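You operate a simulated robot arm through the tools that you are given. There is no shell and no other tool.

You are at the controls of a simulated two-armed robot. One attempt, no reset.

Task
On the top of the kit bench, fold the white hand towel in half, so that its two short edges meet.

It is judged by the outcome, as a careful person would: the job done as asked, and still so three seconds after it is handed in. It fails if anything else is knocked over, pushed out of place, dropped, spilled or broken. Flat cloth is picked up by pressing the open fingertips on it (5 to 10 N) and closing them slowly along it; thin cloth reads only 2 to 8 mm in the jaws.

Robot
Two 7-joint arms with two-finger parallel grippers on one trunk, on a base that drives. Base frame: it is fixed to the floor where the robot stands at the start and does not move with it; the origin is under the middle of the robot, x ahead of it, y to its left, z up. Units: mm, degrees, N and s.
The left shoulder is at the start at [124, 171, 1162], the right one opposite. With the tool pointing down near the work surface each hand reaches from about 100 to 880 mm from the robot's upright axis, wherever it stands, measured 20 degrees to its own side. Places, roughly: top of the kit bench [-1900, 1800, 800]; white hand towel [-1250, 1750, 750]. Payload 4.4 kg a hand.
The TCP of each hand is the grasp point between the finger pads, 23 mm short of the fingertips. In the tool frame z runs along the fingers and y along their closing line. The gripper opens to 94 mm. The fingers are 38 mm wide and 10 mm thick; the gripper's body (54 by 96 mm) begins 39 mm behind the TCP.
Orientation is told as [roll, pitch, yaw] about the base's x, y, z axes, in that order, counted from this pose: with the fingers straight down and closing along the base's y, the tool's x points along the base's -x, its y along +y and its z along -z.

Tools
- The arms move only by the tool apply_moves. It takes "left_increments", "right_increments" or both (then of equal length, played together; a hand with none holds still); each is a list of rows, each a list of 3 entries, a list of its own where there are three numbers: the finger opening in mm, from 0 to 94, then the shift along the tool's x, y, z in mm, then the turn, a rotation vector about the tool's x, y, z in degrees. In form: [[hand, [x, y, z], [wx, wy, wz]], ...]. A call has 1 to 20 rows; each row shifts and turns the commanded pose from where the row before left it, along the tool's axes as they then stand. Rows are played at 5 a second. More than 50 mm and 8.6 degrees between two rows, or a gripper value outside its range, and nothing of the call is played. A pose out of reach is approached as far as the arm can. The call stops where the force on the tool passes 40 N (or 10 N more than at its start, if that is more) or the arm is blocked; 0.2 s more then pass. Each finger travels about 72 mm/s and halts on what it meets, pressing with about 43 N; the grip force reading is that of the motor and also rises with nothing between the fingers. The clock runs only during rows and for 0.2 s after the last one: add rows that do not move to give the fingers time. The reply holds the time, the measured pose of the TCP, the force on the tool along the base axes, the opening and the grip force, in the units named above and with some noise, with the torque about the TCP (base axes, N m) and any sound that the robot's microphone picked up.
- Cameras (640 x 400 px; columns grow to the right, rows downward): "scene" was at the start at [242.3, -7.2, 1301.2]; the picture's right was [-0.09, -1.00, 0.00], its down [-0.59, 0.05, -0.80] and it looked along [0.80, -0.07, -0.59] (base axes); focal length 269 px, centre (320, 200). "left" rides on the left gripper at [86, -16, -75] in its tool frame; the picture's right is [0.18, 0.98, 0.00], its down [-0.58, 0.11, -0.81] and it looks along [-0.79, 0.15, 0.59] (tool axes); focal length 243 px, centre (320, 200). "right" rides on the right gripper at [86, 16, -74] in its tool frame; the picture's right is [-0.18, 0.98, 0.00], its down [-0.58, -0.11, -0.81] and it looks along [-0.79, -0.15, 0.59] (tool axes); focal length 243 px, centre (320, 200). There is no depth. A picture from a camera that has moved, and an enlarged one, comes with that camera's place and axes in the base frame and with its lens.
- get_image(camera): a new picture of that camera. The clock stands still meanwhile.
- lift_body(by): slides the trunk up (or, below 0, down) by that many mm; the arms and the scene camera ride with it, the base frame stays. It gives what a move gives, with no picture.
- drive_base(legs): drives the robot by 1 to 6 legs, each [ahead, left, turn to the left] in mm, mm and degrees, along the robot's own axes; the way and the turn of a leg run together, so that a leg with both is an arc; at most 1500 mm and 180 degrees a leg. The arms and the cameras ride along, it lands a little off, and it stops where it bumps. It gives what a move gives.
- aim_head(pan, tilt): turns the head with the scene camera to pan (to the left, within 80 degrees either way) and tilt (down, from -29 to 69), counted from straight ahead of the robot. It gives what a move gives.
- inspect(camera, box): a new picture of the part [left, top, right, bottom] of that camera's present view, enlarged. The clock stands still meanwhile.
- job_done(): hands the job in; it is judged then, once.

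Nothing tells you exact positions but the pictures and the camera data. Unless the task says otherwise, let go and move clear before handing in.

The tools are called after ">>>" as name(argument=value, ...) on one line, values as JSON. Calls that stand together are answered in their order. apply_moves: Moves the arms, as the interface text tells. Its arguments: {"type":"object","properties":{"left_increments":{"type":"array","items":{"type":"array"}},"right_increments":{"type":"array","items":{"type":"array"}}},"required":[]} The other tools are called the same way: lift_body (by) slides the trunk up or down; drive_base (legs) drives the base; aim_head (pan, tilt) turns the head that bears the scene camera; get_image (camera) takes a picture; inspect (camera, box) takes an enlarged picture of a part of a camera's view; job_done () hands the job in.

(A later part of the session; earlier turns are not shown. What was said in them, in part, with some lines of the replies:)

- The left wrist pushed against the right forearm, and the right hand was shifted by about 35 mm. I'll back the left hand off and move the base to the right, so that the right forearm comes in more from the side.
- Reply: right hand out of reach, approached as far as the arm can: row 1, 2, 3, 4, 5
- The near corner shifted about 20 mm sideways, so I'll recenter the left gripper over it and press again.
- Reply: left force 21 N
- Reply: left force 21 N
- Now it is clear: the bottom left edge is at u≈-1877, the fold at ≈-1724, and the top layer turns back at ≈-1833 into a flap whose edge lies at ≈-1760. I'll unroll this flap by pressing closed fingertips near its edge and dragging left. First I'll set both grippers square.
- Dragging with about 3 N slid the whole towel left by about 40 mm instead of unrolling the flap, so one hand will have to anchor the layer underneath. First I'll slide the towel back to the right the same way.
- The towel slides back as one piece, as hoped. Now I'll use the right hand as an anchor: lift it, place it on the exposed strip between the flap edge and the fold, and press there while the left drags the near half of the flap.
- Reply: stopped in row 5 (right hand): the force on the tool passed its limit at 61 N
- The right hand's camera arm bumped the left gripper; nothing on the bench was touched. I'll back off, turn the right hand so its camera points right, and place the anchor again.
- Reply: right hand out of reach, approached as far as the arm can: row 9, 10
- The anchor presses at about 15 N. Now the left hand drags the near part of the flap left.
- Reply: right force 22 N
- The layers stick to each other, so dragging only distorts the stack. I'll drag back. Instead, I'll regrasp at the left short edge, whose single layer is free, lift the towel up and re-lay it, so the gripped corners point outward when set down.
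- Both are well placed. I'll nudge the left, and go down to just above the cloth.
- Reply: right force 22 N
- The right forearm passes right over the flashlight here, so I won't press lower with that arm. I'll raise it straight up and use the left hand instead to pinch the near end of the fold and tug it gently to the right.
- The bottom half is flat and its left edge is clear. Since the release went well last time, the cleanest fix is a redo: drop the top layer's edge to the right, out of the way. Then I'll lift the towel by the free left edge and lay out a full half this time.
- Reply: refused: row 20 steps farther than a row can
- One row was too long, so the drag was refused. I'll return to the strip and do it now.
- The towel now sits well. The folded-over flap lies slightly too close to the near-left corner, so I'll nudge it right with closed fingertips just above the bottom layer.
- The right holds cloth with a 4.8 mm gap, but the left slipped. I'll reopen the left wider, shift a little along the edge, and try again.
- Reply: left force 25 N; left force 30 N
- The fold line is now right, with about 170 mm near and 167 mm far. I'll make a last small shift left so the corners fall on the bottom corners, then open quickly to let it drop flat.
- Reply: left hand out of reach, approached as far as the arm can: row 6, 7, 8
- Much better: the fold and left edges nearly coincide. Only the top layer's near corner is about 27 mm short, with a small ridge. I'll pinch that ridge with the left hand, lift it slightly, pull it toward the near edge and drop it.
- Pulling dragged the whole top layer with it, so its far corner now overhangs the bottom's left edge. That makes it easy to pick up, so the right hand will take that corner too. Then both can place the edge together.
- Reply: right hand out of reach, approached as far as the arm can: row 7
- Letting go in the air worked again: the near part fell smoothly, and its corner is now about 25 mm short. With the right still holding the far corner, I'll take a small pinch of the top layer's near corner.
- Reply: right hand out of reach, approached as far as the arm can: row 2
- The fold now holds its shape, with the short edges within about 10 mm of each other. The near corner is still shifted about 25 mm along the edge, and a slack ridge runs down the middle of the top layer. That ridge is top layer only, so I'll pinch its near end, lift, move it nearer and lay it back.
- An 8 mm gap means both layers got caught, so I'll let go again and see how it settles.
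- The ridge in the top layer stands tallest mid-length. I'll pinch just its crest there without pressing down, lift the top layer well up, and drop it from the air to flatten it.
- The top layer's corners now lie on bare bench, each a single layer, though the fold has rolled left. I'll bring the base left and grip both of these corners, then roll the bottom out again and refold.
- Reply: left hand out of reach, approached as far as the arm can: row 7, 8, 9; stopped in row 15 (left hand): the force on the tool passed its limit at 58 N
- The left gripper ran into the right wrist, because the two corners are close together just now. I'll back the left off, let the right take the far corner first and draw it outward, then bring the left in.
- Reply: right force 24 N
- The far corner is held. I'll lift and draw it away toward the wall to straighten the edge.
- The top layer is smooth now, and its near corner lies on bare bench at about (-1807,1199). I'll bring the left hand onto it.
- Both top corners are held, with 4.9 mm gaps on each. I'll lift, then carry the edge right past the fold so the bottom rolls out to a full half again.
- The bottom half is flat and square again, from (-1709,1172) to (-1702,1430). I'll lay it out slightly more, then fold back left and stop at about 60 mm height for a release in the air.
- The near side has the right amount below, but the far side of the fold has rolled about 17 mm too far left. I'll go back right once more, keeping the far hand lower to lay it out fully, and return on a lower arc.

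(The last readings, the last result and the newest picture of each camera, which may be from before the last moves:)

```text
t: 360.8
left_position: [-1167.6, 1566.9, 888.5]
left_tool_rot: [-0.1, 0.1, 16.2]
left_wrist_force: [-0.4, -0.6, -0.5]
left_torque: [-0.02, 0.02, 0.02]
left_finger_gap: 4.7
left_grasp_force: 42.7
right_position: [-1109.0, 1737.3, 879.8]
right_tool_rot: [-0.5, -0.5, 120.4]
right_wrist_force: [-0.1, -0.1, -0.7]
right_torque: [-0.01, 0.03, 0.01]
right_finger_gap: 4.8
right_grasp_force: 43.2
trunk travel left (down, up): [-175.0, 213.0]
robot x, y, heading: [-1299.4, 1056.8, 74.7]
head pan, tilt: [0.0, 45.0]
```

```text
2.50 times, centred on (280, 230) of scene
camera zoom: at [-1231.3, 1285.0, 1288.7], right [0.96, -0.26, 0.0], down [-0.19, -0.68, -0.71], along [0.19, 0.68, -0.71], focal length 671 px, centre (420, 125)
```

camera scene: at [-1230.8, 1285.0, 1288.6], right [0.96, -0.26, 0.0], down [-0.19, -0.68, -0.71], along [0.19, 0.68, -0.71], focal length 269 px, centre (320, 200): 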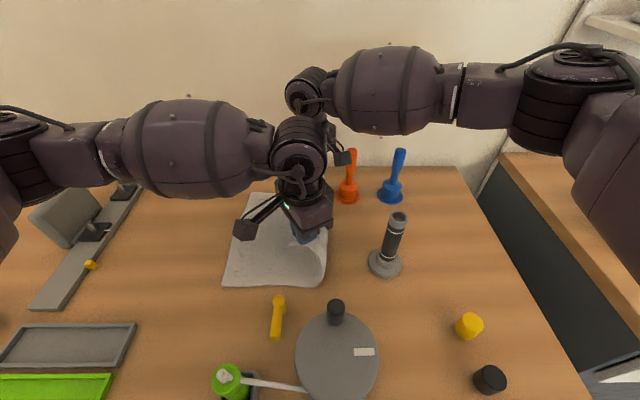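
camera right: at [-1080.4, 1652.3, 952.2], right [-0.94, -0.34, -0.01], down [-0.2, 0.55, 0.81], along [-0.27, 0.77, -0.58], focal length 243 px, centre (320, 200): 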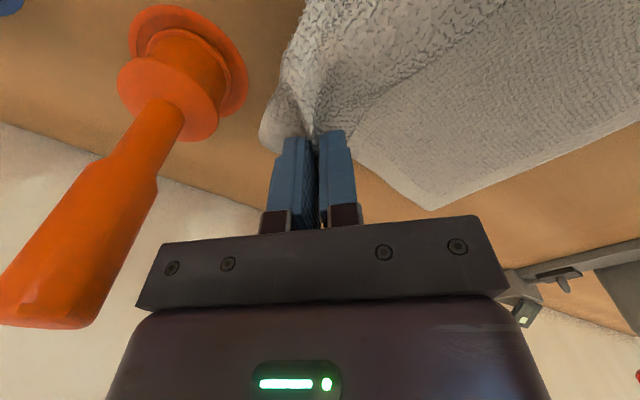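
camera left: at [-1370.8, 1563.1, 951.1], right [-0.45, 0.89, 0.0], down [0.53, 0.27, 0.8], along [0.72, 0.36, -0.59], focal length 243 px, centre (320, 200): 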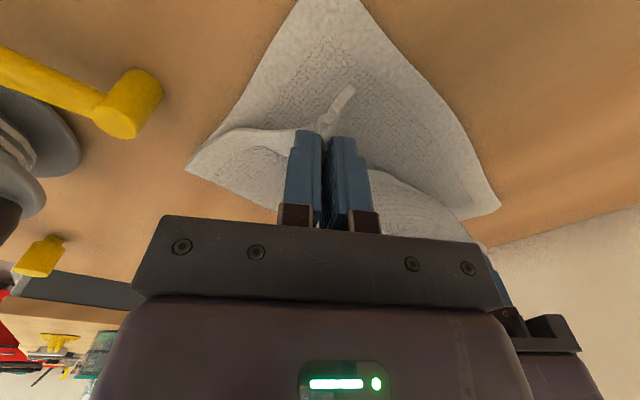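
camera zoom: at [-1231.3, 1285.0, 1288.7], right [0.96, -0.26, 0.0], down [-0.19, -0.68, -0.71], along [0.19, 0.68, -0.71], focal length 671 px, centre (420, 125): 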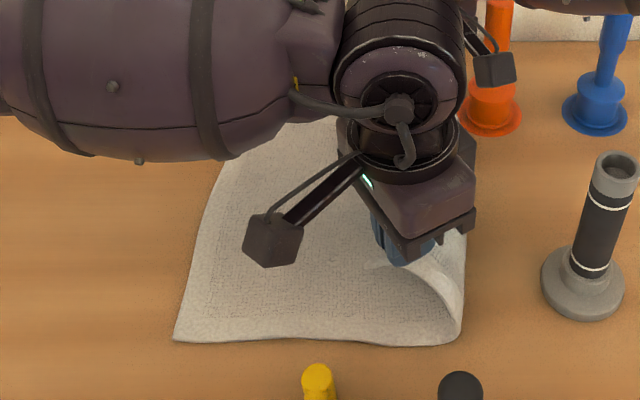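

>>> apply_moves(left_increments=[[0, [13.7, 8.3, -10], [0, 0, 0]], [0, [17.1, 10.4, -10], [0, 0, 0]], [0, [17.1, 10.4, -6], [0, 0, 0]], [0, [17.1, 10.4, -2], [0, 0, 0]], [0, [15.4, 9.4, 4], [0, 0, 0]], [0, [12.8, 7.8, 8], [0, 0, 0]], [0, [10.2, 6.3, 10], [0, 0, 0]], [0, [7.7, 4.7, 10], [0, 0, 0]], [0, [0, 0, 0], [0, 0, 0]]], right_increments=[[0, [-11.4, 11.2, -10], [0, 0, 0]], [0, [-13.6, 13.3, -10], [0, 0, 0]], [0, [-13.6, 13.3, -8], [0, 0, 0]], [0, [-13.6, 13.3, -4], [0, 0, 0]], [0, [-12.9, 12.6, 2], [0, 0, 0]], [0, [-10.7, 10.5, 7], [0, 0, 0]], [0, [-9.3, 9.1, 9], [0, 0, 0]], [0, [-7.9, 7.7, 10], [0, 0, 0]], [0, [0, 0, 0], [0, 0, 0]]])

>>> get_image(camera="left")

>>> get_image(camera="right")

>>> inspect(camera="scene", box=[180, 150, 380, 310])

```text
t: 362.8
left_position: [-1292.0, 1599.5, 886.0]
left_tool_rot: [-0.2, 0.2, 16.2]
left_wrist_force: [-0.5, 0.0, 0.5]
left_torque: [-0.01, -0.03, -0.01]
left_finger_gap: 4.7
left_grasp_force: 43.6
right_position: [-1234.9, 1771.0, 883.0]
right_tool_rot: [-0.7, -0.5, 120.4]
right_wrist_force: [0.4, -0.3, 0.3]
right_torque: [0.01, 0.0, -0.01]
right_finger_gap: 5.0
right_grasp_force: 42.5
trunk travel left (down, up): [-175.0, 213.0]
robot x, y, heading: [-1295.0, 1058.0, 74.5]
head pan, tilt: [0.0, 45.0]
```

```text
taken
camera left: at [-1369.9, 1560.8, 961.1], right [-0.45, 0.89, 0.0], down [0.53, 0.27, 0.8], along [0.72, 0.36, -0.59], focal length 243 px, centre (320, 200)
```

left: 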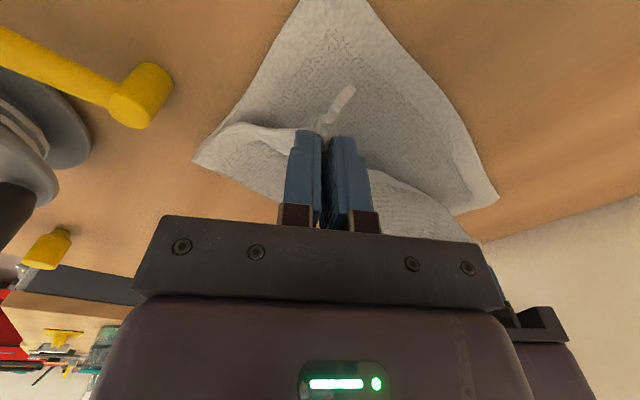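

```text
taken
camera right: at [-1205.6, 1686.6, 956.6], right [-0.94, -0.34, -0.01], down [-0.2, 0.55, 0.81], along [-0.27, 0.77, -0.58], focal length 243 px, centre (320, 200)
```

right: 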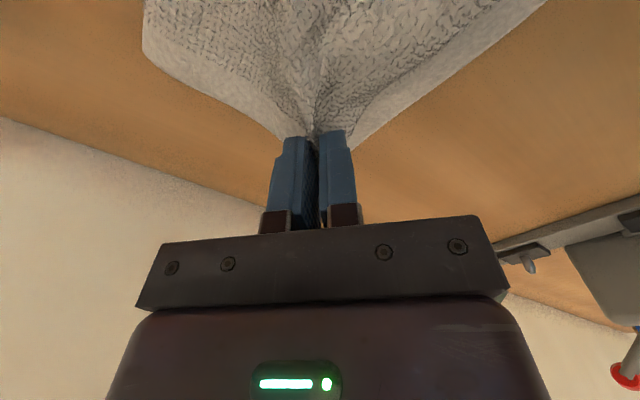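

```text
2.50 times, centred on (280, 230) of scene
camera zoom: at [-1231.1, 1284.9, 1288.7], right [0.96, -0.26, 0.0], down [-0.19, -0.68, -0.71], along [0.19, 0.68, -0.71], focal length 671 px, centre (420, 125)
```

zoom: 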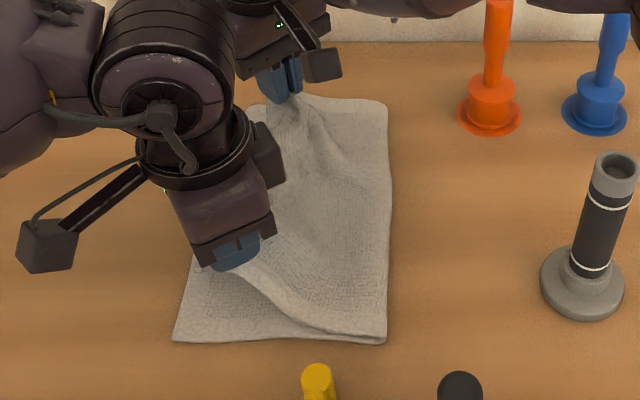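

>>> apply_moves(left_increments=[[0, [4, 2.4, 8], [0, 0, 0]], [0, [4, 2.4, 9], [0, 0, 0]], [0, [4, 2.4, 9], [0, 0, 0]], [0, [0, 0, 0], [0, 0, 0]]], right_increments=[[0, [-3.6, 3.5, 7], [0, 0, 0]], [0, [-3.6, 3.5, 8], [0, 0, 0]], [0, [-3.6, 3.5, 8], [0, 0, 0]], [0, [0, 0, 0], [0, 0, 0]]])

>>> get_image(camera="left")

>>> get_image(camera="right")

>>> inspect(camera="scene", box=[180, 150, 380, 310])

```text
t: 363.8
left_position: [-1305.7, 1603.1, 860.0]
left_tool_rot: [0.0, 0.2, 16.2]
left_wrist_force: [0.8, -0.1, -0.1]
left_torque: [-0.01, -0.01, -0.02]
left_finger_gap: 4.7
left_grasp_force: 43.1
right_position: [-1249.9, 1776.2, 860.3]
right_tool_rot: [-0.6, -0.5, 120.3]
right_wrist_force: [0.6, -0.1, -0.1]
right_torque: [-0.02, -0.02, -0.03]
right_finger_gap: 4.7
right_grasp_force: 42.7
trunk travel left (down, up): [-175.0, 213.0]
robot x, y, heading: [-1292.7, 1059.7, 74.6]
head pan, tilt: [0.0, 45.0]
```

```text
taken
camera left: at [-1383.5, 1564.8, 935.1], right [-0.45, 0.89, 0.0], down [0.53, 0.27, 0.8], along [0.72, 0.36, -0.59], focal length 243 px, centre (320, 200)
```

left: 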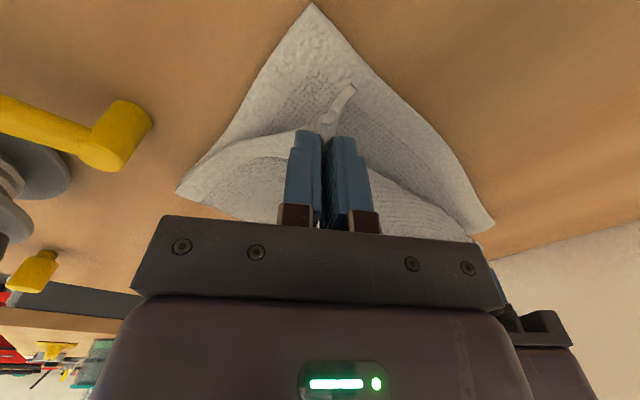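

```text
taken
camera right: at [-1219.7, 1691.1, 933.1], right [-0.94, -0.34, -0.01], down [-0.2, 0.55, 0.81], along [-0.27, 0.77, -0.58], focal length 243 px, centre (320, 200)
```

right: 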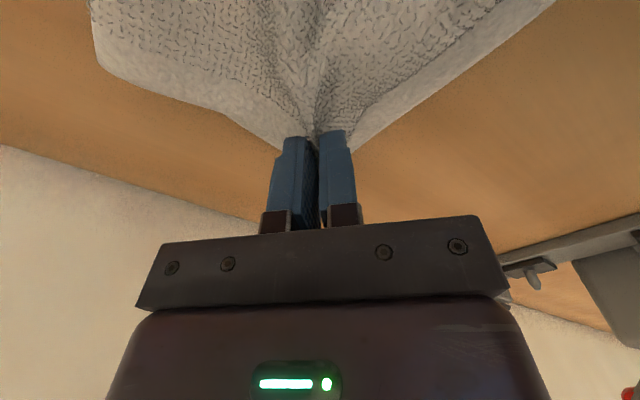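

```text
2.50 times, centred on (280, 230) of scene
camera zoom: at [-1231.2, 1284.9, 1288.7], right [0.96, -0.26, 0.0], down [-0.19, -0.68, -0.71], along [0.19, 0.68, -0.71], focal length 671 px, centre (420, 125)
```

zoom: 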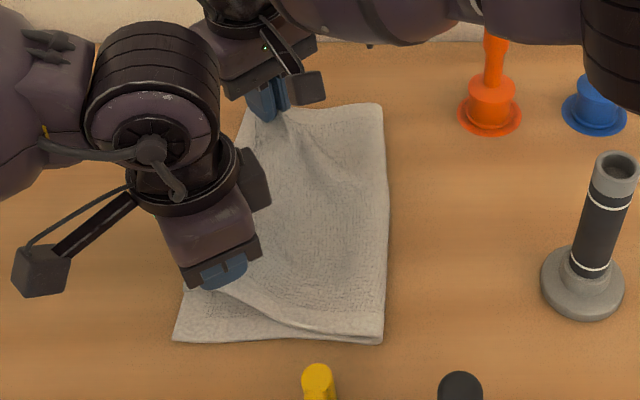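

>>> apply_moves(left_increments=[[0, [-4.1, -1.9, 0], [0, 0, 0]], [0, [-4.1, -1.9, 0], [0, 0, 0]], [0, [-4.1, -1.9, 0], [0, 0, 0]], [0, [-4.1, -1.9, 0], [0, 0, 0]], [0, [-4.1, -1.9, 0], [0, 0, 0]], [0, [-4.1, -1.9, 0], [0, 0, 0]], [0, [-4.1, -1.9, 0], [0, 0, 0]], [0, [-4.1, -1.9, 0], [0, 0, 0]], [0, [-4.1, -1.9, 0], [0, 0, 0]], [0, [0, 0, 0], [0, 0, 0]]], right_increments=[[0, [7.5, -6.6, 0], [0, 0, 0]], [0, [7.5, -6.6, 0], [0, 0, 0]], [0, [7.5, -6.6, 0], [0, 0, 0]], [0, [7.5, -6.6, 0], [0, 0, 0]], [0, [7.5, -6.6, 0], [0, 0, 0]], [0, [7.5, -6.6, 0], [0, 0, 0]], [0, [7.5, -6.6, 0], [0, 0, 0]], [0, [7.5, -6.6, 0], [0, 0, 0]], [0, [7.5, -6.6, 0], [0, 0, 0]], [0, [0, 0, 0], [0, 0, 0]]])

>>> get_image(camera="right")

>>> inspect(camera="scene", box=[180, 150, 380, 310])

```text
t: 366.0
left_position: [-1265.6, 1600.0, 859.0]
left_tool_rot: [0.0, 0.2, 16.3]
left_wrist_force: [-0.2, -0.1, -0.8]
left_torque: [0.01, -0.01, -0.04]
left_finger_gap: 4.9
left_grasp_force: 43.5
right_position: [-1163.8, 1745.8, 859.3]
right_tool_rot: [-0.6, -0.5, 120.3]
right_wrist_force: [0.4, 0.3, -0.2]
right_torque: [0.03, -0.02, -0.01]
right_finger_gap: 5.2
right_grasp_force: 42.9
trunk travel left (down, up): [-175.0, 213.0]
robot x, y, heading: [-1298.6, 1059.7, 74.7]
head pan, tilt: [0.0, 45.0]
```

```text
taken
camera right: at [-1134.5, 1662.1, 933.1], right [-0.94, -0.34, -0.01], down [-0.2, 0.55, 0.81], along [-0.27, 0.77, -0.58], focal length 243 px, centre (320, 200)
```

right: 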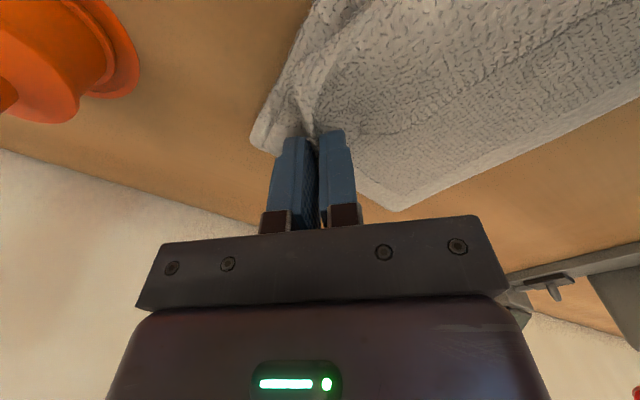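

```text
2.50 times, centred on (280, 230) of scene
camera zoom: at [-1231.5, 1285.2, 1288.6], right [0.96, -0.26, 0.0], down [-0.19, -0.68, -0.71], along [0.19, 0.68, -0.71], focal length 671 px, centre (420, 125)
```

zoom: 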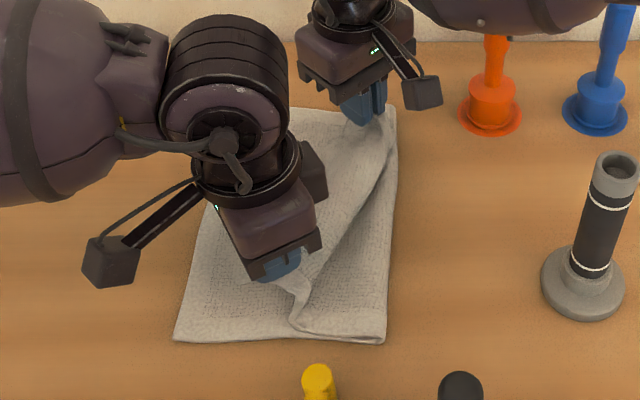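

>>> apply_moves(left_increments=[[0, [4.1, 1.9, -1], [0, 0, 0]], [0, [4.1, 1.9, -1], [0, 0, 0]], [0, [4.1, 1.9, -1], [0, 0, 0]], [0, [4.1, 1.9, 0], [0, 0, 0]], [0, [4.1, 1.9, 0], [0, 0, 0]], [0, [4.1, 1.9, 0], [0, 0, 0]], [0, [4.1, 1.9, 0], [0, 0, 0]], [0, [4.1, 1.9, 0], [0, 0, 0]], [0, [4.1, 1.9, 0], [0, 0, 0]], [0, [0, 0, 0], [0, 0, 0]]], right_increments=[[0, [-7.5, 6.6, -2], [0, 0, 0]], [0, [-7.5, 6.6, -2], [0, 0, 0]], [0, [-7.5, 6.6, -1], [0, 0, 0]], [0, [-7.5, 6.6, 0], [0, 0, 0]], [0, [-7.5, 6.6, 0], [0, 0, 0]], [0, [-7.5, 6.6, 0], [0, 0, 0]], [0, [-7.5, 6.6, 0], [0, 0, 0]], [0, [-7.5, 6.6, 1], [0, 0, 0]], [0, [-4, 3.5, 1], [0, 0, 0]], [0, [0, 0, 0], [0, 0, 0]]])

>>> inspect(camera="scene", box=[180, 150, 380, 310])

>>> get_image(camera="left")

>>> get_image(camera="right")

```text
t: 368.2
left_position: [-1306.5, 1606.1, 862.6]
left_tool_rot: [-0.1, 0.3, 16.2]
left_wrist_force: [-0.5, -0.1, 0.2]
left_torque: [-0.05, 0.01, -0.04]
left_finger_gap: 4.9
left_grasp_force: 43.1
right_position: [-1245.7, 1772.8, 862.7]
right_tool_rot: [-0.5, -0.5, 120.2]
right_wrist_force: [-0.2, -0.1, -0.7]
right_torque: [-0.01, 0.01, -0.03]
right_finger_gap: 4.6
right_grasp_force: 43.0
trunk travel left (down, up): [-175.0, 213.0]
robot x, y, heading: [-1300.6, 1058.2, 74.7]
head pan, tilt: [0.0, 45.0]
```

```text
2.50 times, centred on (280, 230) of scene
camera zoom: at [-1231.2, 1285.1, 1288.6], right [0.96, -0.26, 0.0], down [-0.19, -0.68, -0.71], along [0.19, 0.68, -0.71], focal length 671 px, centre (420, 125)
```

zoom: 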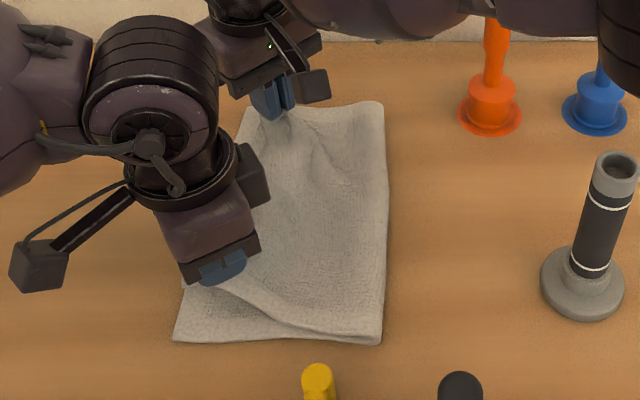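

```text
taken
camera left: at [-1383.7, 1566.3, 938.2], right [-0.45, 0.89, 0.0], down [0.53, 0.27, 0.8], along [0.72, 0.36, -0.59], focal length 243 px, centre (320, 200)
```

left: 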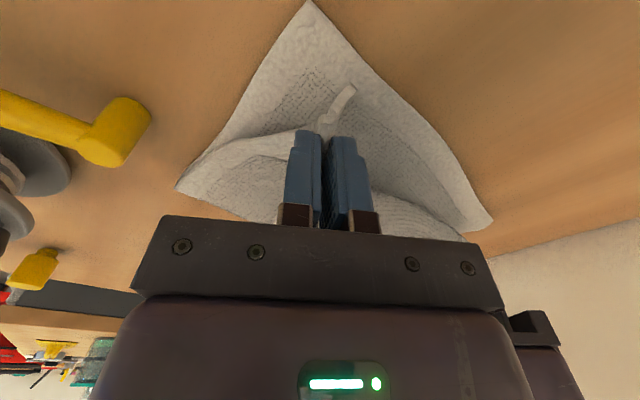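

```text
taken
camera right: at [-1215.5, 1689.0, 935.6], right [-0.94, -0.34, -0.01], down [-0.2, 0.55, 0.81], along [-0.27, 0.77, -0.58], focal length 243 px, centre (320, 200)
```

right: 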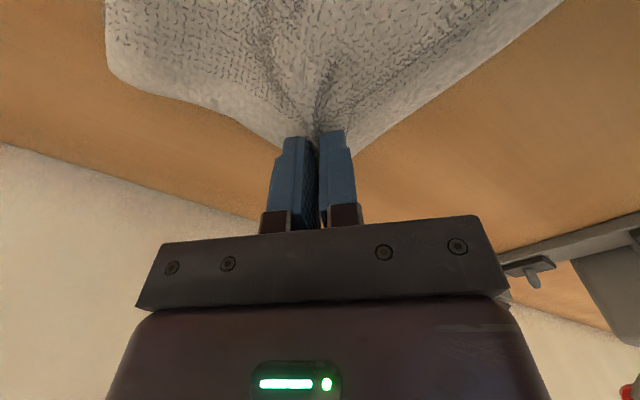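

The edges and corners now line up well above the bottom edge. I'll shift both hands slightly toward the near side and release quickly from this height.

>>> apply_moves(left_increments=[[0, [3.1, -5.1, 0], [0, 0, 0]], [0, [0, 0, 0], [0, 0, 0]], [80, [0, 0, 0], [0, 0, 0]], [80, [0, 0, 0], [0, 0, 0]], [80, [0, 0, 0], [0, 0, 0]], [80, [0, 0, 0], [0, 0, 0]], [80, [0, 0, -25], [0, 0, 0]], [80, [0, 0, -40], [0, 0, 0]], [80, [0, 0, -40], [0, 0, 0]], [60, [34, 20, 0], [0, 0, 0]], [50, [34, 20, 0], [0, 0, 0]], [44, [34, 20, 0], [0, 0, 0]], [44, [0, 0, 0], [0, 0, 0]]], right_increments=[[0, [4.2, 4.3, 0], [0, 0, 0]], [0, [0, 0, 0], [0, 0, 0]], [80, [0, 0, 0], [0, 0, 0]], [80, [0, 0, 0], [0, 0, 0]], [80, [0, 0, 0], [0, 0, 0]], [80, [0, 0, 0], [0, 0, 0]], [80, [0, 0, -25], [0, 0, 0]], [80, [0, 0, -40], [0, 0, 0]], [80, [0, 0, -40], [0, 0, 0]], [60, [27, -26, 0], [0, 0, 0]], [50, [27, -26, 0], [0, 0, 0]], [44, [27, -26, 0], [0, 0, 0]], [44, [0, 0, 0], [0, 0, 0]]])

>>> get_image(camera="scene")

>>> inspect(camera="scene", box=[190, 160, 350, 310])

>>> get_image(camera="left")

>>> get_image(camera="right")

```text
t: 371.0
left_position: [-1405.6, 1623.4, 967.9]
left_tool_rot: [-0.2, 0.2, 16.2]
left_wrist_force: [0.1, 0.3, -0.4]
left_torque: [-0.01, -0.01, -0.02]
left_finger_gap: 43.9
left_grasp_force: 0.0
left hand out of reach, approached as far as the arm can: row 12
right_position: [-1140.7, 1736.3, 967.9]
right_tool_rot: [-0.6, -0.4, 120.3]
right_wrist_force: [-0.3, -1.0, -1.0]
right_torque: [0.0, -0.01, 0.01]
right_finger_gap: 44.2
right_grasp_force: 0.0
trunk travel left (down, up): [-175.0, 213.0]
robot x, y, heading: [-1293.4, 1061.1, 74.8]
head pan, tilt: [0.0, 45.0]
```

```text
taken
camera scene: at [-1232.1, 1285.3, 1288.6], right [0.96, -0.26, 0.0], down [-0.19, -0.68, -0.71], along [0.19, 0.68, -0.71], focal length 269 px, centre (320, 200)
```

scene: 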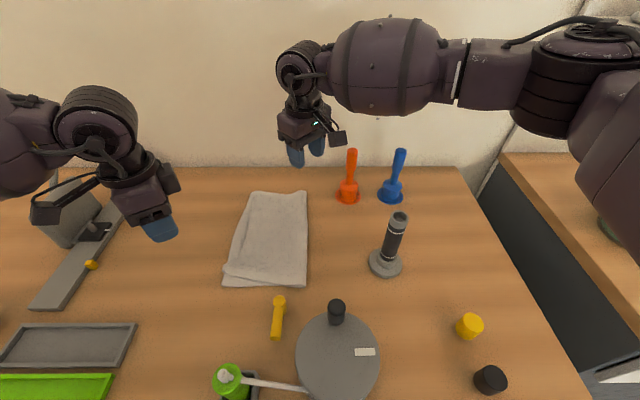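

```text
2.67 times, centred on (270, 235) of scene
camera zoom: at [-1232.1, 1285.3, 1288.6], right [0.96, -0.26, 0.0], down [-0.19, -0.68, -0.71], along [0.19, 0.68, -0.71], focal length 716 px, centre (453, 107)
```

zoom: 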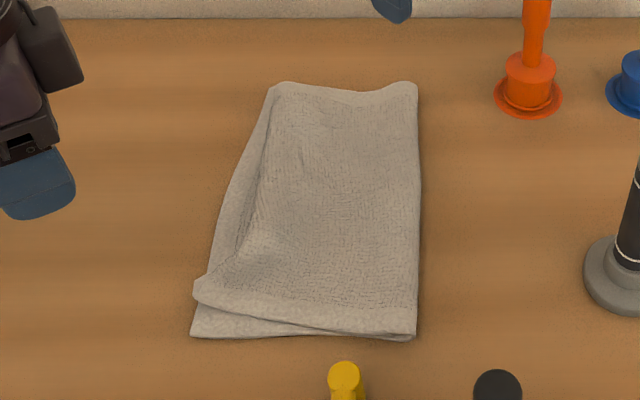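

```text
taken
camera left: at [-1483.0, 1584.3, 1042.8], right [-0.45, 0.89, 0.0], down [0.53, 0.27, 0.8], along [0.72, 0.36, -0.59], focal length 243 px, centre (320, 200)
```

left: 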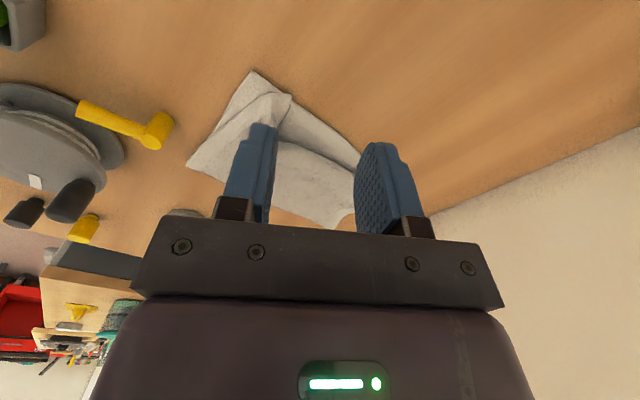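

```text
taken
camera right: at [-1110.0, 1651.8, 1041.4], right [-0.94, -0.34, -0.01], down [-0.2, 0.55, 0.81], along [-0.27, 0.77, -0.58], focal length 243 px, centre (320, 200)
```

right: 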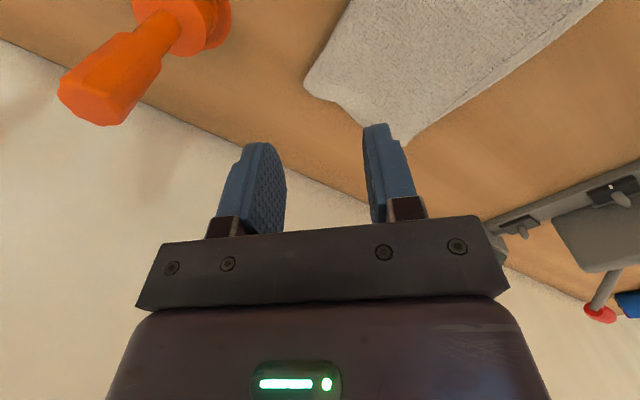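

Much smoother now. I'll look closer at the left edge and the near corner.

>>> inspect(camera="scene", box=[210, 180, 320, 300])

>>> inspect(camera="left", box=[170, 50, 380, 180])

```text
3.33 times, centred on (265, 240) of scene
camera zoom: at [-1232.1, 1285.3, 1288.6], right [0.96, -0.26, 0.0], down [-0.19, -0.68, -0.71], along [0.19, 0.68, -0.71], focal length 895 px, centre (503, 67)
```

zoom: 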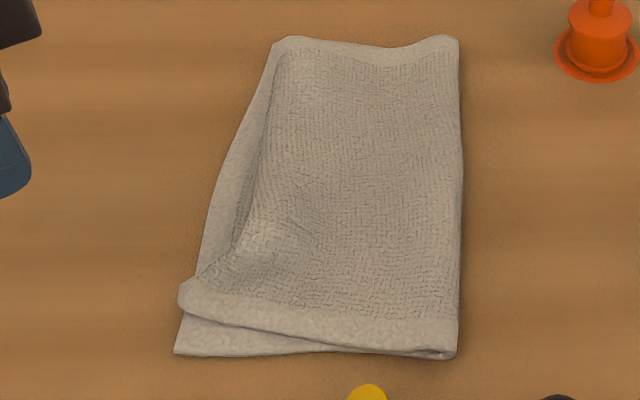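

```text
3.05 times, centred on (275, 115) of left
camera zoom: at [-1483.0, 1584.3, 1042.8], right [-0.45, 0.89, 0.0], down [0.53, 0.27, 0.8], along [0.72, 0.36, -0.59], focal length 739 px, centre (457, 459)
```

zoom: 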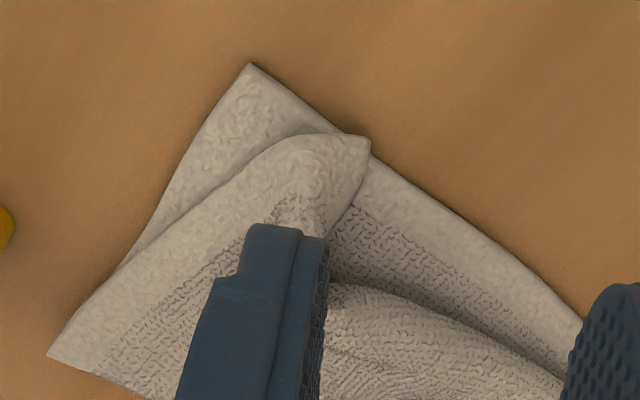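

The far corners coincide and the top is smooth. The near corner is still about 30 mm short along the edge, with a small raised ridge behind it. I'll press the far-left corner down with the right hand as an anchor, pinch that ridge with the left, and release it in the air a bit nearer.

>>> apply_moves(left_increments=[[44, [0, 0, 0], [0, 0, -6]], [44, [0, 0, 0], [0, 0, -6]], [44, [-35.5, -20.5, 0], [0, 0, 0]], [44, [-35.5, -20.5, 0], [0, 0, 0]], [44, [0, 0, 40], [0, 0, 0]], [44, [0, 0, 40], [0, 0, 0]], [44, [0, 0, 27], [0, 0, 0]], [44, [0, 0, 0], [0, 0, 0]]], right_increments=[[30, [-30, 19, 0], [0, 0, 0]], [15, [-30, 19, 0], [0, 0, 0]], [0, [-30, 19, 0], [0, 0, 0]], [0, [-31, 19, 0], [0, 0, 0]], [0, [0, 0, 40], [0, 0, 0]], [0, [0, 0, 40], [0, 0, 0]], [0, [0, 0, 35], [0, 0, 0]], [0, [0, 0, 0], [0, 0, 0]]])

>>> get_image(camera="left")

>>> get_image(camera="right")

```text
t: 372.8
left_position: [-1321.1, 1620.4, 862.3]
left_tool_rot: [-0.1, 0.2, 28.2]
left_wrist_force: [0.7, 0.8, 0.5]
left_torque: [0.01, -0.01, 0.01]
left_finger_gap: 43.9
left_grasp_force: 0.0
right_position: [-1264.7, 1804.9, 918.4]
right_tool_rot: [-0.6, -0.6, 120.2]
right_wrist_force: [0.1, -0.7, 0.0]
right_torque: [0.03, 0.01, 0.0]
right_finger_gap: 0.2
right_grasp_force: 42.2
right hand out of reach, approached as far as the arm can: row 6, 7
trunk travel left (down, up): [-175.0, 213.0]
robot x, y, heading: [-1291.6, 1059.5, 74.8]
head pan, tilt: [0.0, 45.0]
```

```text
taken
camera left: at [-1388.2, 1566.3, 937.3], right [-0.63, 0.78, 0.0], down [0.46, 0.37, 0.8], along [0.63, 0.5, -0.59], focal length 243 px, centre (320, 200)
```

left: 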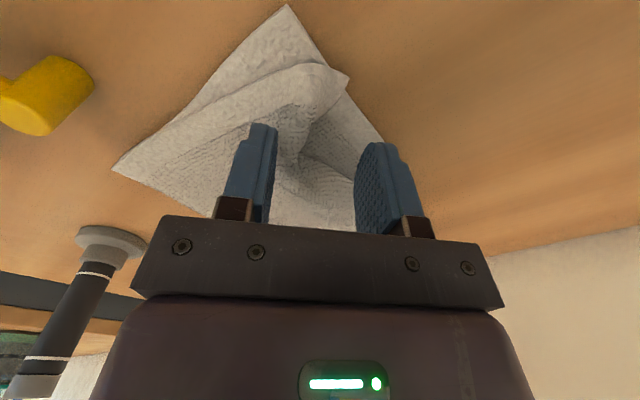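

```text
taken
camera right: at [-1235.2, 1718.7, 991.4], right [-0.94, -0.34, -0.01], down [-0.2, 0.55, 0.81], along [-0.27, 0.77, -0.58], focal length 243 px, centre (320, 200)
```

right: 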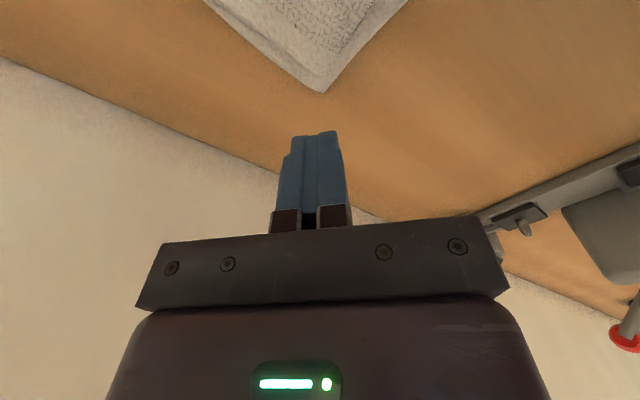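

>>> apply_moves(right_increments=[[0, [17, 11.5, 0], [0, 0, 0]], [0, [17, 11.5, 0], [0, 0, 0]], [0, [0, 0, 30], [0, 0, 0]], [0, [0, 0, 30], [0, 0, 0]], [0, [0, 0, 20], [0, 0, 0]], [0, [0, 0, 0], [0, 0, 0]]])

>>> get_image(camera="right")

```text
t: 374.2
left_position: [-1321.7, 1620.8, 861.2]
left_tool_rot: [-0.1, 0.2, 28.2]
left_wrist_force: [0.6, 0.5, -0.4]
left_torque: [0.03, -0.01, 0.01]
left_finger_gap: 43.9
left_grasp_force: 0.0
right_position: [-1269.8, 1762.3, 837.5]
right_tool_rot: [-0.6, -0.6, 120.3]
right_wrist_force: [0.5, 0.2, 1.2]
right_torque: [0.02, 0.0, 0.0]
right_finger_gap: 0.0
right_grasp_force: 42.8
trunk travel left (down, up): [-175.0, 213.0]
robot x, y, heading: [-1291.9, 1059.3, 74.6]
head pan, tilt: [0.0, 45.0]
```

```text
taken
camera right: at [-1238.1, 1677.6, 910.5], right [-0.94, -0.34, -0.01], down [-0.2, 0.55, 0.81], along [-0.27, 0.77, -0.58], focal length 243 px, centre (320, 200)
```

right: 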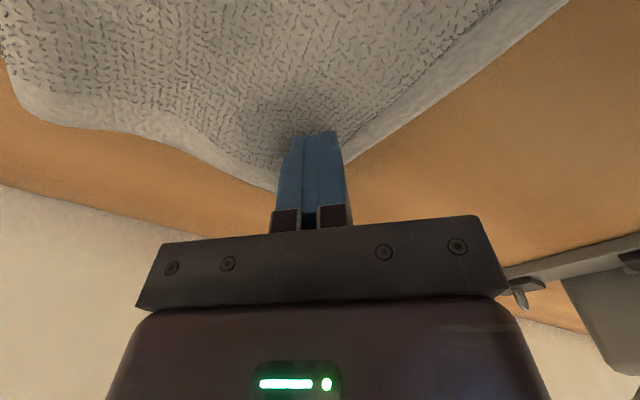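

>>> apply_moves(right_increments=[[0, [0, 0, 2], [0, 0, 0]], [0, [0, 0, 2], [0, 0, 0]], [0, [0, 0, 1], [0, 0, 0]], [0, [0, 0, 0], [0, 0, 0]]], left_increments=[[44, [0, 0, 10], [0, 0, 0]], [44, [0, 0, 8], [0, 0, 0]], [44, [0, 0, 6], [0, 0, 0]], [44, [0, 0, 0], [0, 0, 0]]])

>>> get_image(camera="left")

```text
t: 375.2
left_position: [-1320.7, 1620.8, 837.0]
left_tool_rot: [-0.1, 0.3, 28.2]
left_wrist_force: [0.5, -0.2, 1.0]
left_torque: [-0.02, -0.05, 0.03]
left_finger_gap: 43.9
left_grasp_force: 0.0
right_position: [-1267.4, 1762.0, 834.2]
right_tool_rot: [-0.7, -0.7, 120.3]
right_wrist_force: [-0.3, 0.0, 6.7]
right_torque: [0.03, -0.01, 0.01]
right_finger_gap: 0.0
right_grasp_force: 42.3
trunk travel left (down, up): [-175.0, 213.0]
robot x, y, heading: [-1296.9, 1060.3, 74.8]
head pan, tilt: [0.0, 45.0]
```

```text
taken
camera left: at [-1388.0, 1566.1, 912.1], right [-0.63, 0.78, 0.0], down [0.46, 0.37, 0.8], along [0.63, 0.5, -0.59], focal length 243 px, centre (320, 200)
```

left: 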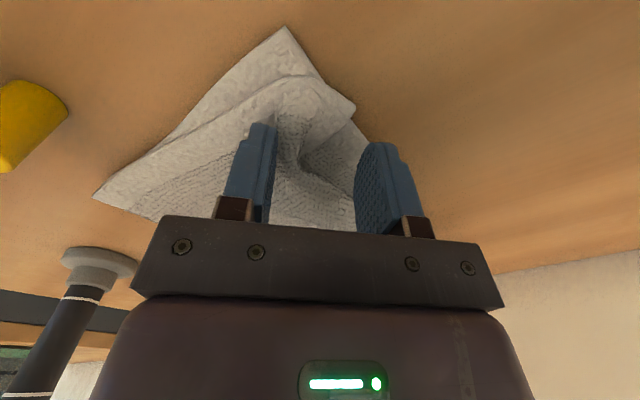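

>>> apply_moves(left_increments=[[50, [0, 0, -6], [0, 0, 0]], [52, [14, -6, 0], [0, 0, 0]], [52, [0, 0, 6], [0, 0, 0]], [52, [0, 0, 0], [0, 0, 0]]], right_increments=[[0, [0, 0, 0.7], [0, 0, 0]], [0, [0, 0, 0], [0, 0, 0]], [0, [0, 0, 0], [0, 0, 0]], [0, [0, 0, 0], [0, 0, 0]]])

>>> get_image(camera="left")

```text
t: 376.2
left_position: [-1330.5, 1607.6, 837.1]
left_tool_rot: [-0.1, 0.3, 28.3]
left_wrist_force: [1.0, -0.3, -0.5]
left_torque: [0.01, 0.01, -0.01]
left_finger_gap: 52.1
left_grasp_force: 0.1
right_position: [-1268.2, 1762.3, 832.9]
right_tool_rot: [-0.6, -0.5, 120.4]
right_wrist_force: [-0.1, -0.8, 7.2]
right_torque: [-0.03, -0.01, 0.0]
right_finger_gap: 0.0
right_grasp_force: 42.4
trunk travel left (down, up): [-175.0, 213.0]
robot x, y, heading: [-1297.1, 1058.7, 74.8]
head pan, tilt: [0.0, 45.0]
```

```text
taken
camera left: at [-1397.7, 1553.5, 912.8], right [-0.63, 0.78, 0.0], down [0.46, 0.37, 0.8], along [0.63, 0.5, -0.59], focal length 243 px, centre (320, 200)
```

left: 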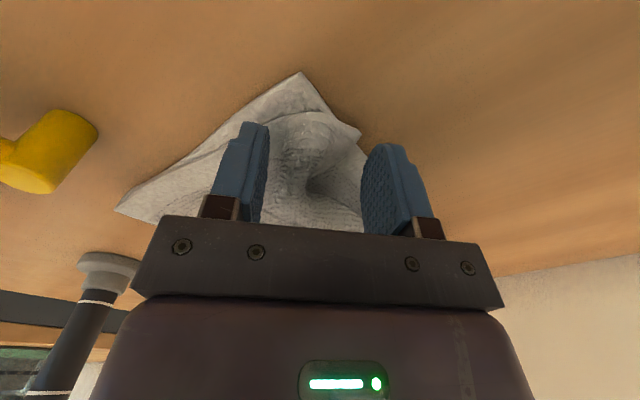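

>>> apply_moves(left_increments=[[50, [0, 0, 1.5], [0, 0, 0]], [46, [0, 0, 0], [0, 0, 0]], [42, [0, 0, 0], [0, 0, 0]], [38, [0, 0, 0], [0, 0, 0]], [34, [0, 0, 0], [0, 0, 0]], [30, [0, 0, 0], [0, 0, 0]], [26, [0, 0, 0], [0, 0, 0]], [22, [0, 0, 0], [0, 0, 0]], [18, [0, 0, 0], [0, 0, 0]], [14, [0, 0, 0], [0, 0, 0]], [10, [0, 0, 0], [0, 0, 0]], [6, [0, 0, 0], [0, 0, 0]], [2, [0, 0, 0], [0, 0, 0]], [0, [0, 0, 0], [0, 0, 0]], [0, [0, 0, 0], [0, 0, 0]]])

>>> get_image(camera="left")

```text
t: 379.4
left_position: [-1331.4, 1607.3, 836.4]
left_tool_rot: [-0.1, 0.1, 28.1]
left_wrist_force: [-0.2, 0.5, -0.3]
left_torque: [0.0, -0.03, 0.08]
left_finger_gap: 4.6
left_grasp_force: 42.8
right_position: [-1267.8, 1761.8, 832.6]
right_tool_rot: [-0.6, -0.5, 120.3]
right_wrist_force: [-0.1, 0.6, 6.0]
right_torque: [-0.06, -0.07, 0.01]
right_finger_gap: 0.0
right_grasp_force: 42.4
trunk travel left (down, up): [-175.0, 213.0]
robot x, y, heading: [-1295.1, 1058.8, 74.8]
head pan, tilt: [0.0, 45.0]
```

```text
taken
camera left: at [-1398.0, 1553.5, 911.1], right [-0.63, 0.78, 0.0], down [0.46, 0.37, 0.8], along [0.63, 0.5, -0.59], focal length 243 px, centre (320, 200)
```

left: 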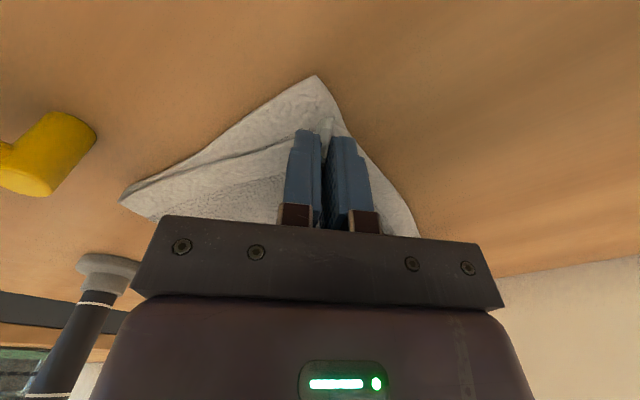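

The ridge is held on its own, with a 4.6 mm gap. I'll lift it about 40 mm, draw slightly toward the near edge, and let it drop.

>>> apply_moves(left_increments=[[0, [0, 0, -14], [0, 0, 0]], [0, [0, 0, -14], [0, 0, 0]], [0, [0, 0, -14], [0, 0, 0]], [0, [3.4, -3.6, 0], [0, 0, 0]], [0, [3.4, -3.6, 0], [0, 0, 0]], [0, [3.4, -3.6, 0], [0, 0, 0]], [0, [0, 0, 0], [0, 0, 0]]])

>>> get_image(camera="left")

>>> inspect(camera="scene", box=[180, 150, 380, 310])

```text
t: 381.0
left_position: [-1334.5, 1594.4, 878.0]
left_tool_rot: [0.0, 0.3, 28.3]
left_wrist_force: [1.9, 7.2, -4.0]
left_torque: [-0.03, 0.06, 0.12]
left_finger_gap: 5.0
left_grasp_force: 42.6
right_position: [-1269.2, 1762.2, 833.5]
right_tool_rot: [-0.5, -0.5, 120.4]
right_wrist_force: [-1.9, -5.3, 9.9]
right_torque: [-0.17, 0.03, -0.05]
right_finger_gap: 0.3
right_grasp_force: 42.8
trunk travel left (down, up): [-175.0, 213.0]
robot x, y, heading: [-1292.7, 1058.0, 74.7]
head pan, tilt: [0.0, 45.0]
```

```text
taken
camera left: at [-1402.2, 1539.7, 952.8], right [-0.63, 0.78, 0.0], down [0.46, 0.37, 0.8], along [0.63, 0.5, -0.59], focal length 243 px, centre (320, 200)
```

left: 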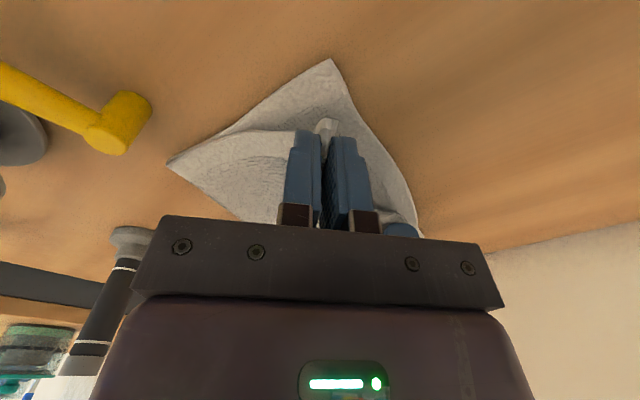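

```text
2.50 times, centred on (280, 230) of scene
camera zoom: at [-1231.3, 1284.7, 1288.7], right [0.96, -0.26, 0.0], down [-0.19, -0.68, -0.71], along [0.19, 0.68, -0.71], focal length 671 px, centre (420, 125)
```

zoom: 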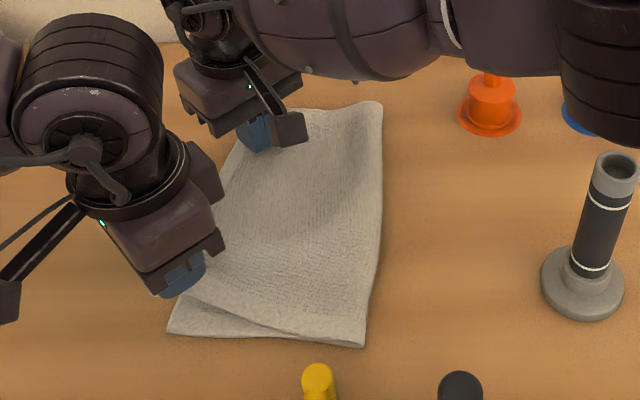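

The edge is now straight and taut, with the near corner right above the bottom's corner. I'll ease the tension a little and let go.

>>> apply_moves(left_increments=[[0, [-2, 2.2, 5], [0, 0, 0]], [0, [0, 0, 5], [0, 0, 0]], [0, [0, 0, 0], [0, 0, 0]], [80, [0, 0, 0], [0, 0, 0]], [80, [0, 0, 0], [0, 0, 0]], [80, [0, 0, 0], [0, 0, 0]], [80, [0, 0, 0], [0, 0, 0]], [80, [0, 0, -25], [0, 0, 0]], [80, [0, 0, -40], [0, 0, 0]], [80, [0, 0, -30], [0, 0, 0]], [80, [0, 0, 0], [0, 0, 0]]])

>>> get_image(camera="left")

>>> inspect(camera="scene", box=[180, 150, 380, 310])

```text
t: 383.4
left_position: [-1333.6, 1597.4, 962.5]
left_tool_rot: [-0.1, 0.3, 28.2]
left_wrist_force: [0.8, 0.7, -0.1]
left_torque: [-0.01, -0.01, -0.01]
left_finger_gap: 79.9
left_grasp_force: 0.1
right_position: [-1267.7, 1762.8, 832.2]
right_tool_rot: [-0.6, -0.5, 120.2]
right_wrist_force: [-1.0, -0.6, 5.2]
right_torque: [0.01, 0.0, 0.01]
right_finger_gap: 0.0
right_grasp_force: 42.1
trunk travel left (down, up): [-175.0, 213.0]
robot x, y, heading: [-1296.6, 1058.3, 74.5]
head pan, tilt: [0.0, 45.0]
```

```text
taken
camera left: at [-1399.8, 1543.3, 1038.0], right [-0.63, 0.78, 0.0], down [0.46, 0.37, 0.8], along [0.63, 0.5, -0.59], focal length 243 px, centre (320, 200)
```

left: 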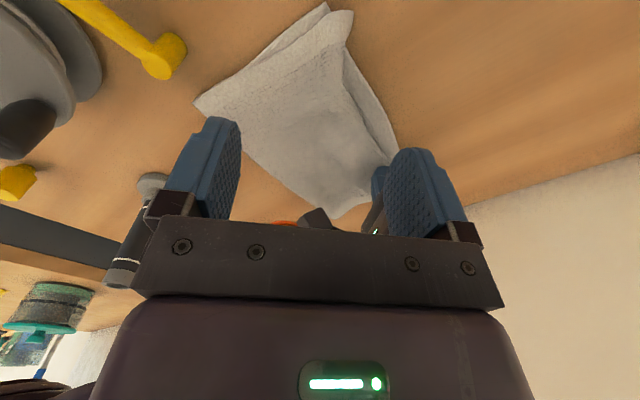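

```text
2.50 times, centred on (280, 230) of scene
camera zoom: at [-1231.4, 1284.5, 1288.7], right [0.96, -0.26, 0.0], down [-0.19, -0.68, -0.71], along [0.19, 0.68, -0.71], focal length 671 px, centre (420, 125)
```

zoom: 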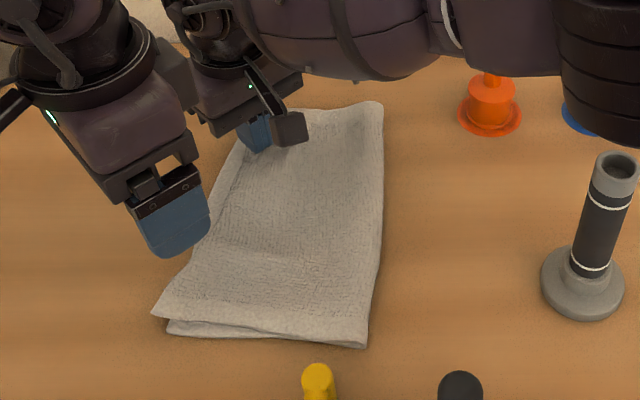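

That landed well: the near corner is within about 15 mm of the bottom's corner. I'll lift the right anchor and check the whole fold.

>>> apply_moves(right_increments=[[0, [0, 0, -15], [0, 0, 0]], [0, [0, 0, -30], [0, 0, 0]], [0, [0, 0, -40], [0, 0, 0]], [0, [0, 0, -40], [0, 0, 0]], [10, [27, -26, 0], [0, 0, 0]], [20, [27, -26, 0], [0, 0, 0]], [30, [27, -26, 0], [0, 0, 0]], [40, [27, -26, 0], [0, 0, 0]], [40, [0, 0, 0], [0, 0, 0]]], left_increments=[[80, [0, 0, -10], [0, 0, 0]], [80, [0, 0, 0], [0, 0, 0]], [70, [0, 0, 0], [0, 0, 0]], [60, [0, 0, 0], [0, 0, 0]], [50, [28, 27, 0], [0, 0, 0]], [44, [28, 27, 0], [0, 0, 0]], [44, [28, 27, 0], [0, 0, 0]], [44, [0, 0, 0], [0, 0, 0]], [44, [0, 0, 0], [0, 0, 0]]])

>>> get_image(camera="scene")

>>> inspect(camera="scene", box=[205, 175, 325, 300])

>>> get_image(camera="right")

```text
t: 385.4
left_position: [-1448.0, 1629.0, 972.3]
left_tool_rot: [-0.2, 0.1, 28.2]
left_wrist_force: [0.1, 0.5, 0.1]
left_torque: [0.02, 0.01, -0.02]
left_finger_gap: 43.9
left_grasp_force: 0.1
right_position: [-1124.3, 1719.8, 960.6]
right_tool_rot: [-0.5, -0.4, 120.3]
right_wrist_force: [-0.1, 0.9, 0.3]
right_torque: [0.0, -0.03, -0.04]
right_finger_gap: 40.1
right_grasp_force: 0.1
trunk travel left (down, up): [-175.0, 213.0]
robot x, y, heading: [-1294.7, 1060.2, 74.7]
head pan, tilt: [0.0, 45.0]
```

```text
taken
camera scene: at [-1232.1, 1285.2, 1288.7], right [0.96, -0.26, 0.0], down [-0.19, -0.68, -0.71], along [0.19, 0.68, -0.71], focal length 269 px, centre (320, 200)
```

scene: 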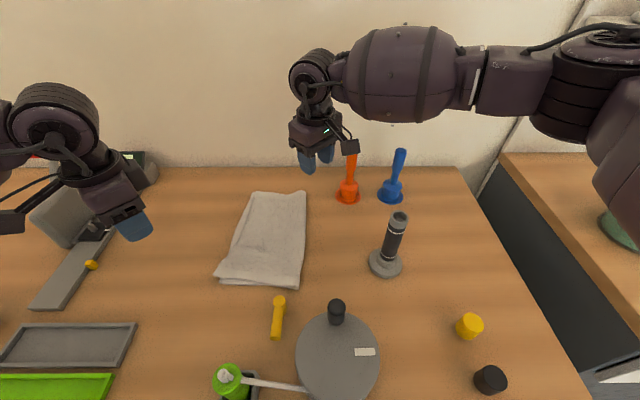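

```text
3.20 times, centred on (265, 238) of scene
camera zoom: at [-1232.1, 1285.2, 1288.7], right [0.96, -0.26, 0.0], down [-0.19, -0.68, -0.71], along [0.19, 0.68, -0.71], focal length 859 px, centre (496, 80)
```

zoom: 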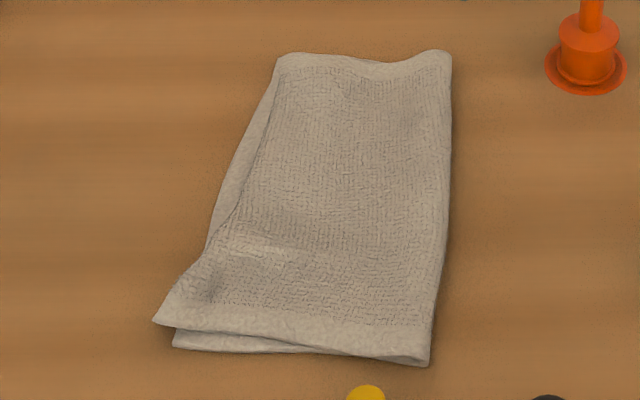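

```text
taken
camera right: at [-1093.0, 1635.9, 1032.7], right [-0.94, -0.34, -0.01], down [-0.2, 0.55, 0.81], along [-0.27, 0.77, -0.58], focal length 243 px, centre (320, 200)
```

right: 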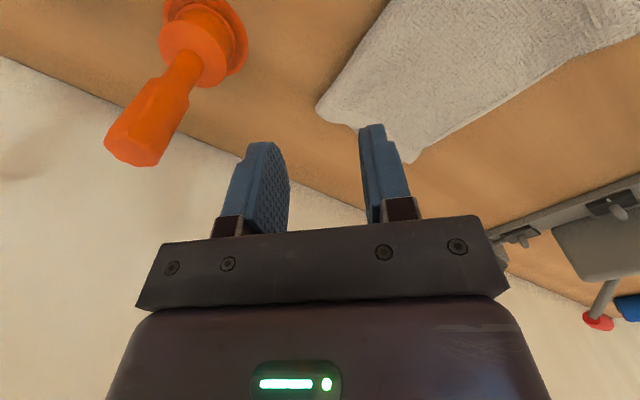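

The towel is neatly folded in half: the short edges meet within about 10-15 mm all along, and nothing else has moved. I'll raise the hands and back away from the bench.

>>> lift_body(by=120)

>>> drive_base(legs=[[-250, 0, 0]])

>>> aim_head(pan=0, tilt=42)

>>> get_image(camera="scene")

>>> inspect(camera="scene", box=[200, 130, 400, 260])

```text
t: 386.9
left_position: [-1444.2, 1630.2, 1091.9]
left_tool_rot: [-0.2, 0.3, 28.1]
left_wrist_force: [-1.0, 0.5, -0.2]
left_torque: [0.0, 0.04, 0.01]
left_finger_gap: 44.2
left_grasp_force: 0.1
right_position: [-1123.1, 1719.7, 1076.0]
right_tool_rot: [-0.4, -0.3, 120.3]
right_wrist_force: [0.1, 0.0, -0.2]
right_torque: [0.01, -0.01, 0.01]
right_finger_gap: 40.1
right_grasp_force: 0.0
trunk travel left (down, up): [-295.0, 93.0]
robot x, y, heading: [-1292.6, 1061.1, 74.6]
head pan, tilt: [0.0, 45.0]
```

```text
t: 388.7
left_position: [-1512.5, 1387.3, 1092.3]
left_tool_rot: [-0.2, 0.2, 28.1]
left_wrist_force: [0.5, -0.3, -0.3]
left_torque: [-0.01, 0.01, -0.01]
left_finger_gap: 44.1
left_grasp_force: 0.0
right_position: [-1190.6, 1477.8, 1077.3]
right_tool_rot: [-0.5, -0.5, 120.2]
right_wrist_force: [-0.4, 0.0, 0.2]
right_torque: [-0.01, -0.02, -0.01]
right_finger_gap: 39.8
right_grasp_force: 0.0
trunk travel left (down, up): [-295.0, 93.0]
robot x, y, heading: [-1362.6, 817.7, 74.8]
head pan, tilt: [0.0, 45.0]
```

```text
t: 389.4
left_position: [-1511.1, 1388.9, 1092.2]
left_tool_rot: [0.0, 0.2, 28.0]
left_wrist_force: [-0.3, 0.0, 0.2]
left_torque: [0.04, 0.03, -0.01]
left_finger_gap: 44.1
left_grasp_force: 0.0
right_position: [-1189.4, 1479.0, 1076.7]
right_tool_rot: [-0.5, -0.6, 120.2]
right_wrist_force: [0.2, -0.8, -0.7]
right_torque: [-0.01, -0.04, 0.03]
right_finger_gap: 40.1
right_grasp_force: 0.1
trunk travel left (down, up): [-295.0, 93.0]
robot x, y, heading: [-1359.2, 815.4, 74.7]
head pan, tilt: [0.0, 42.0]
```

```text
taken
camera scene: at [-1319.4, 964.1, 1422.0], right [0.96, -0.27, 0.0], down [-0.18, -0.65, -0.74], along [0.2, 0.72, -0.67], focal length 269 px, centre (320, 200)
```

scene: 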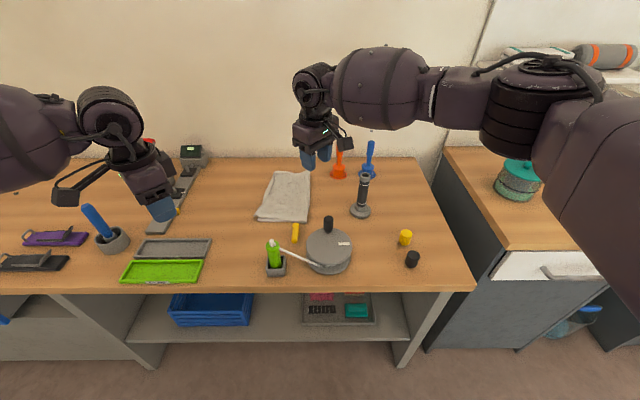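

```text
3.08 times, centred on (300, 195) of scene
camera zoom: at [-1319.4, 964.1, 1422.0], right [0.96, -0.27, 0.0], down [-0.18, -0.65, -0.74], along [0.2, 0.72, -0.67], focal length 826 px, centre (382, 215)
```

zoom: 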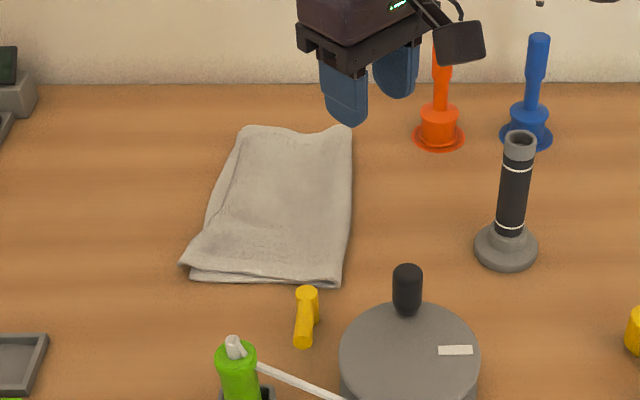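

The towel lies folded in half on the bench with its short edges together. Every other item stands where it was and both hands are clear, so I'm handing the job in.

>>> job_done()

```text
The job is handed in.
```

The white hand towel is folded in half on the kit bench, and I've handed the job in. The result of the judging hasn't come back.

- **Fold:** The two short edges meet at the far corner and lie about 10 mm apart in the middle. At the near corner the top layer sits about 15 mm past the bottom edge and about 15 mm short along it. The top layer is smooth.
- **Position:** It took several re-lays, so the towel now sits a little to the right of where it started.
- **Other items:** In the last pictures everything else on the bench stands where it was. I saw no sign that any item was touched, though my gripper and forearm passed close to the flashlight and the orange plunger.
- **Robot:** Both hands are open and raised, and the base has backed away from the bench.
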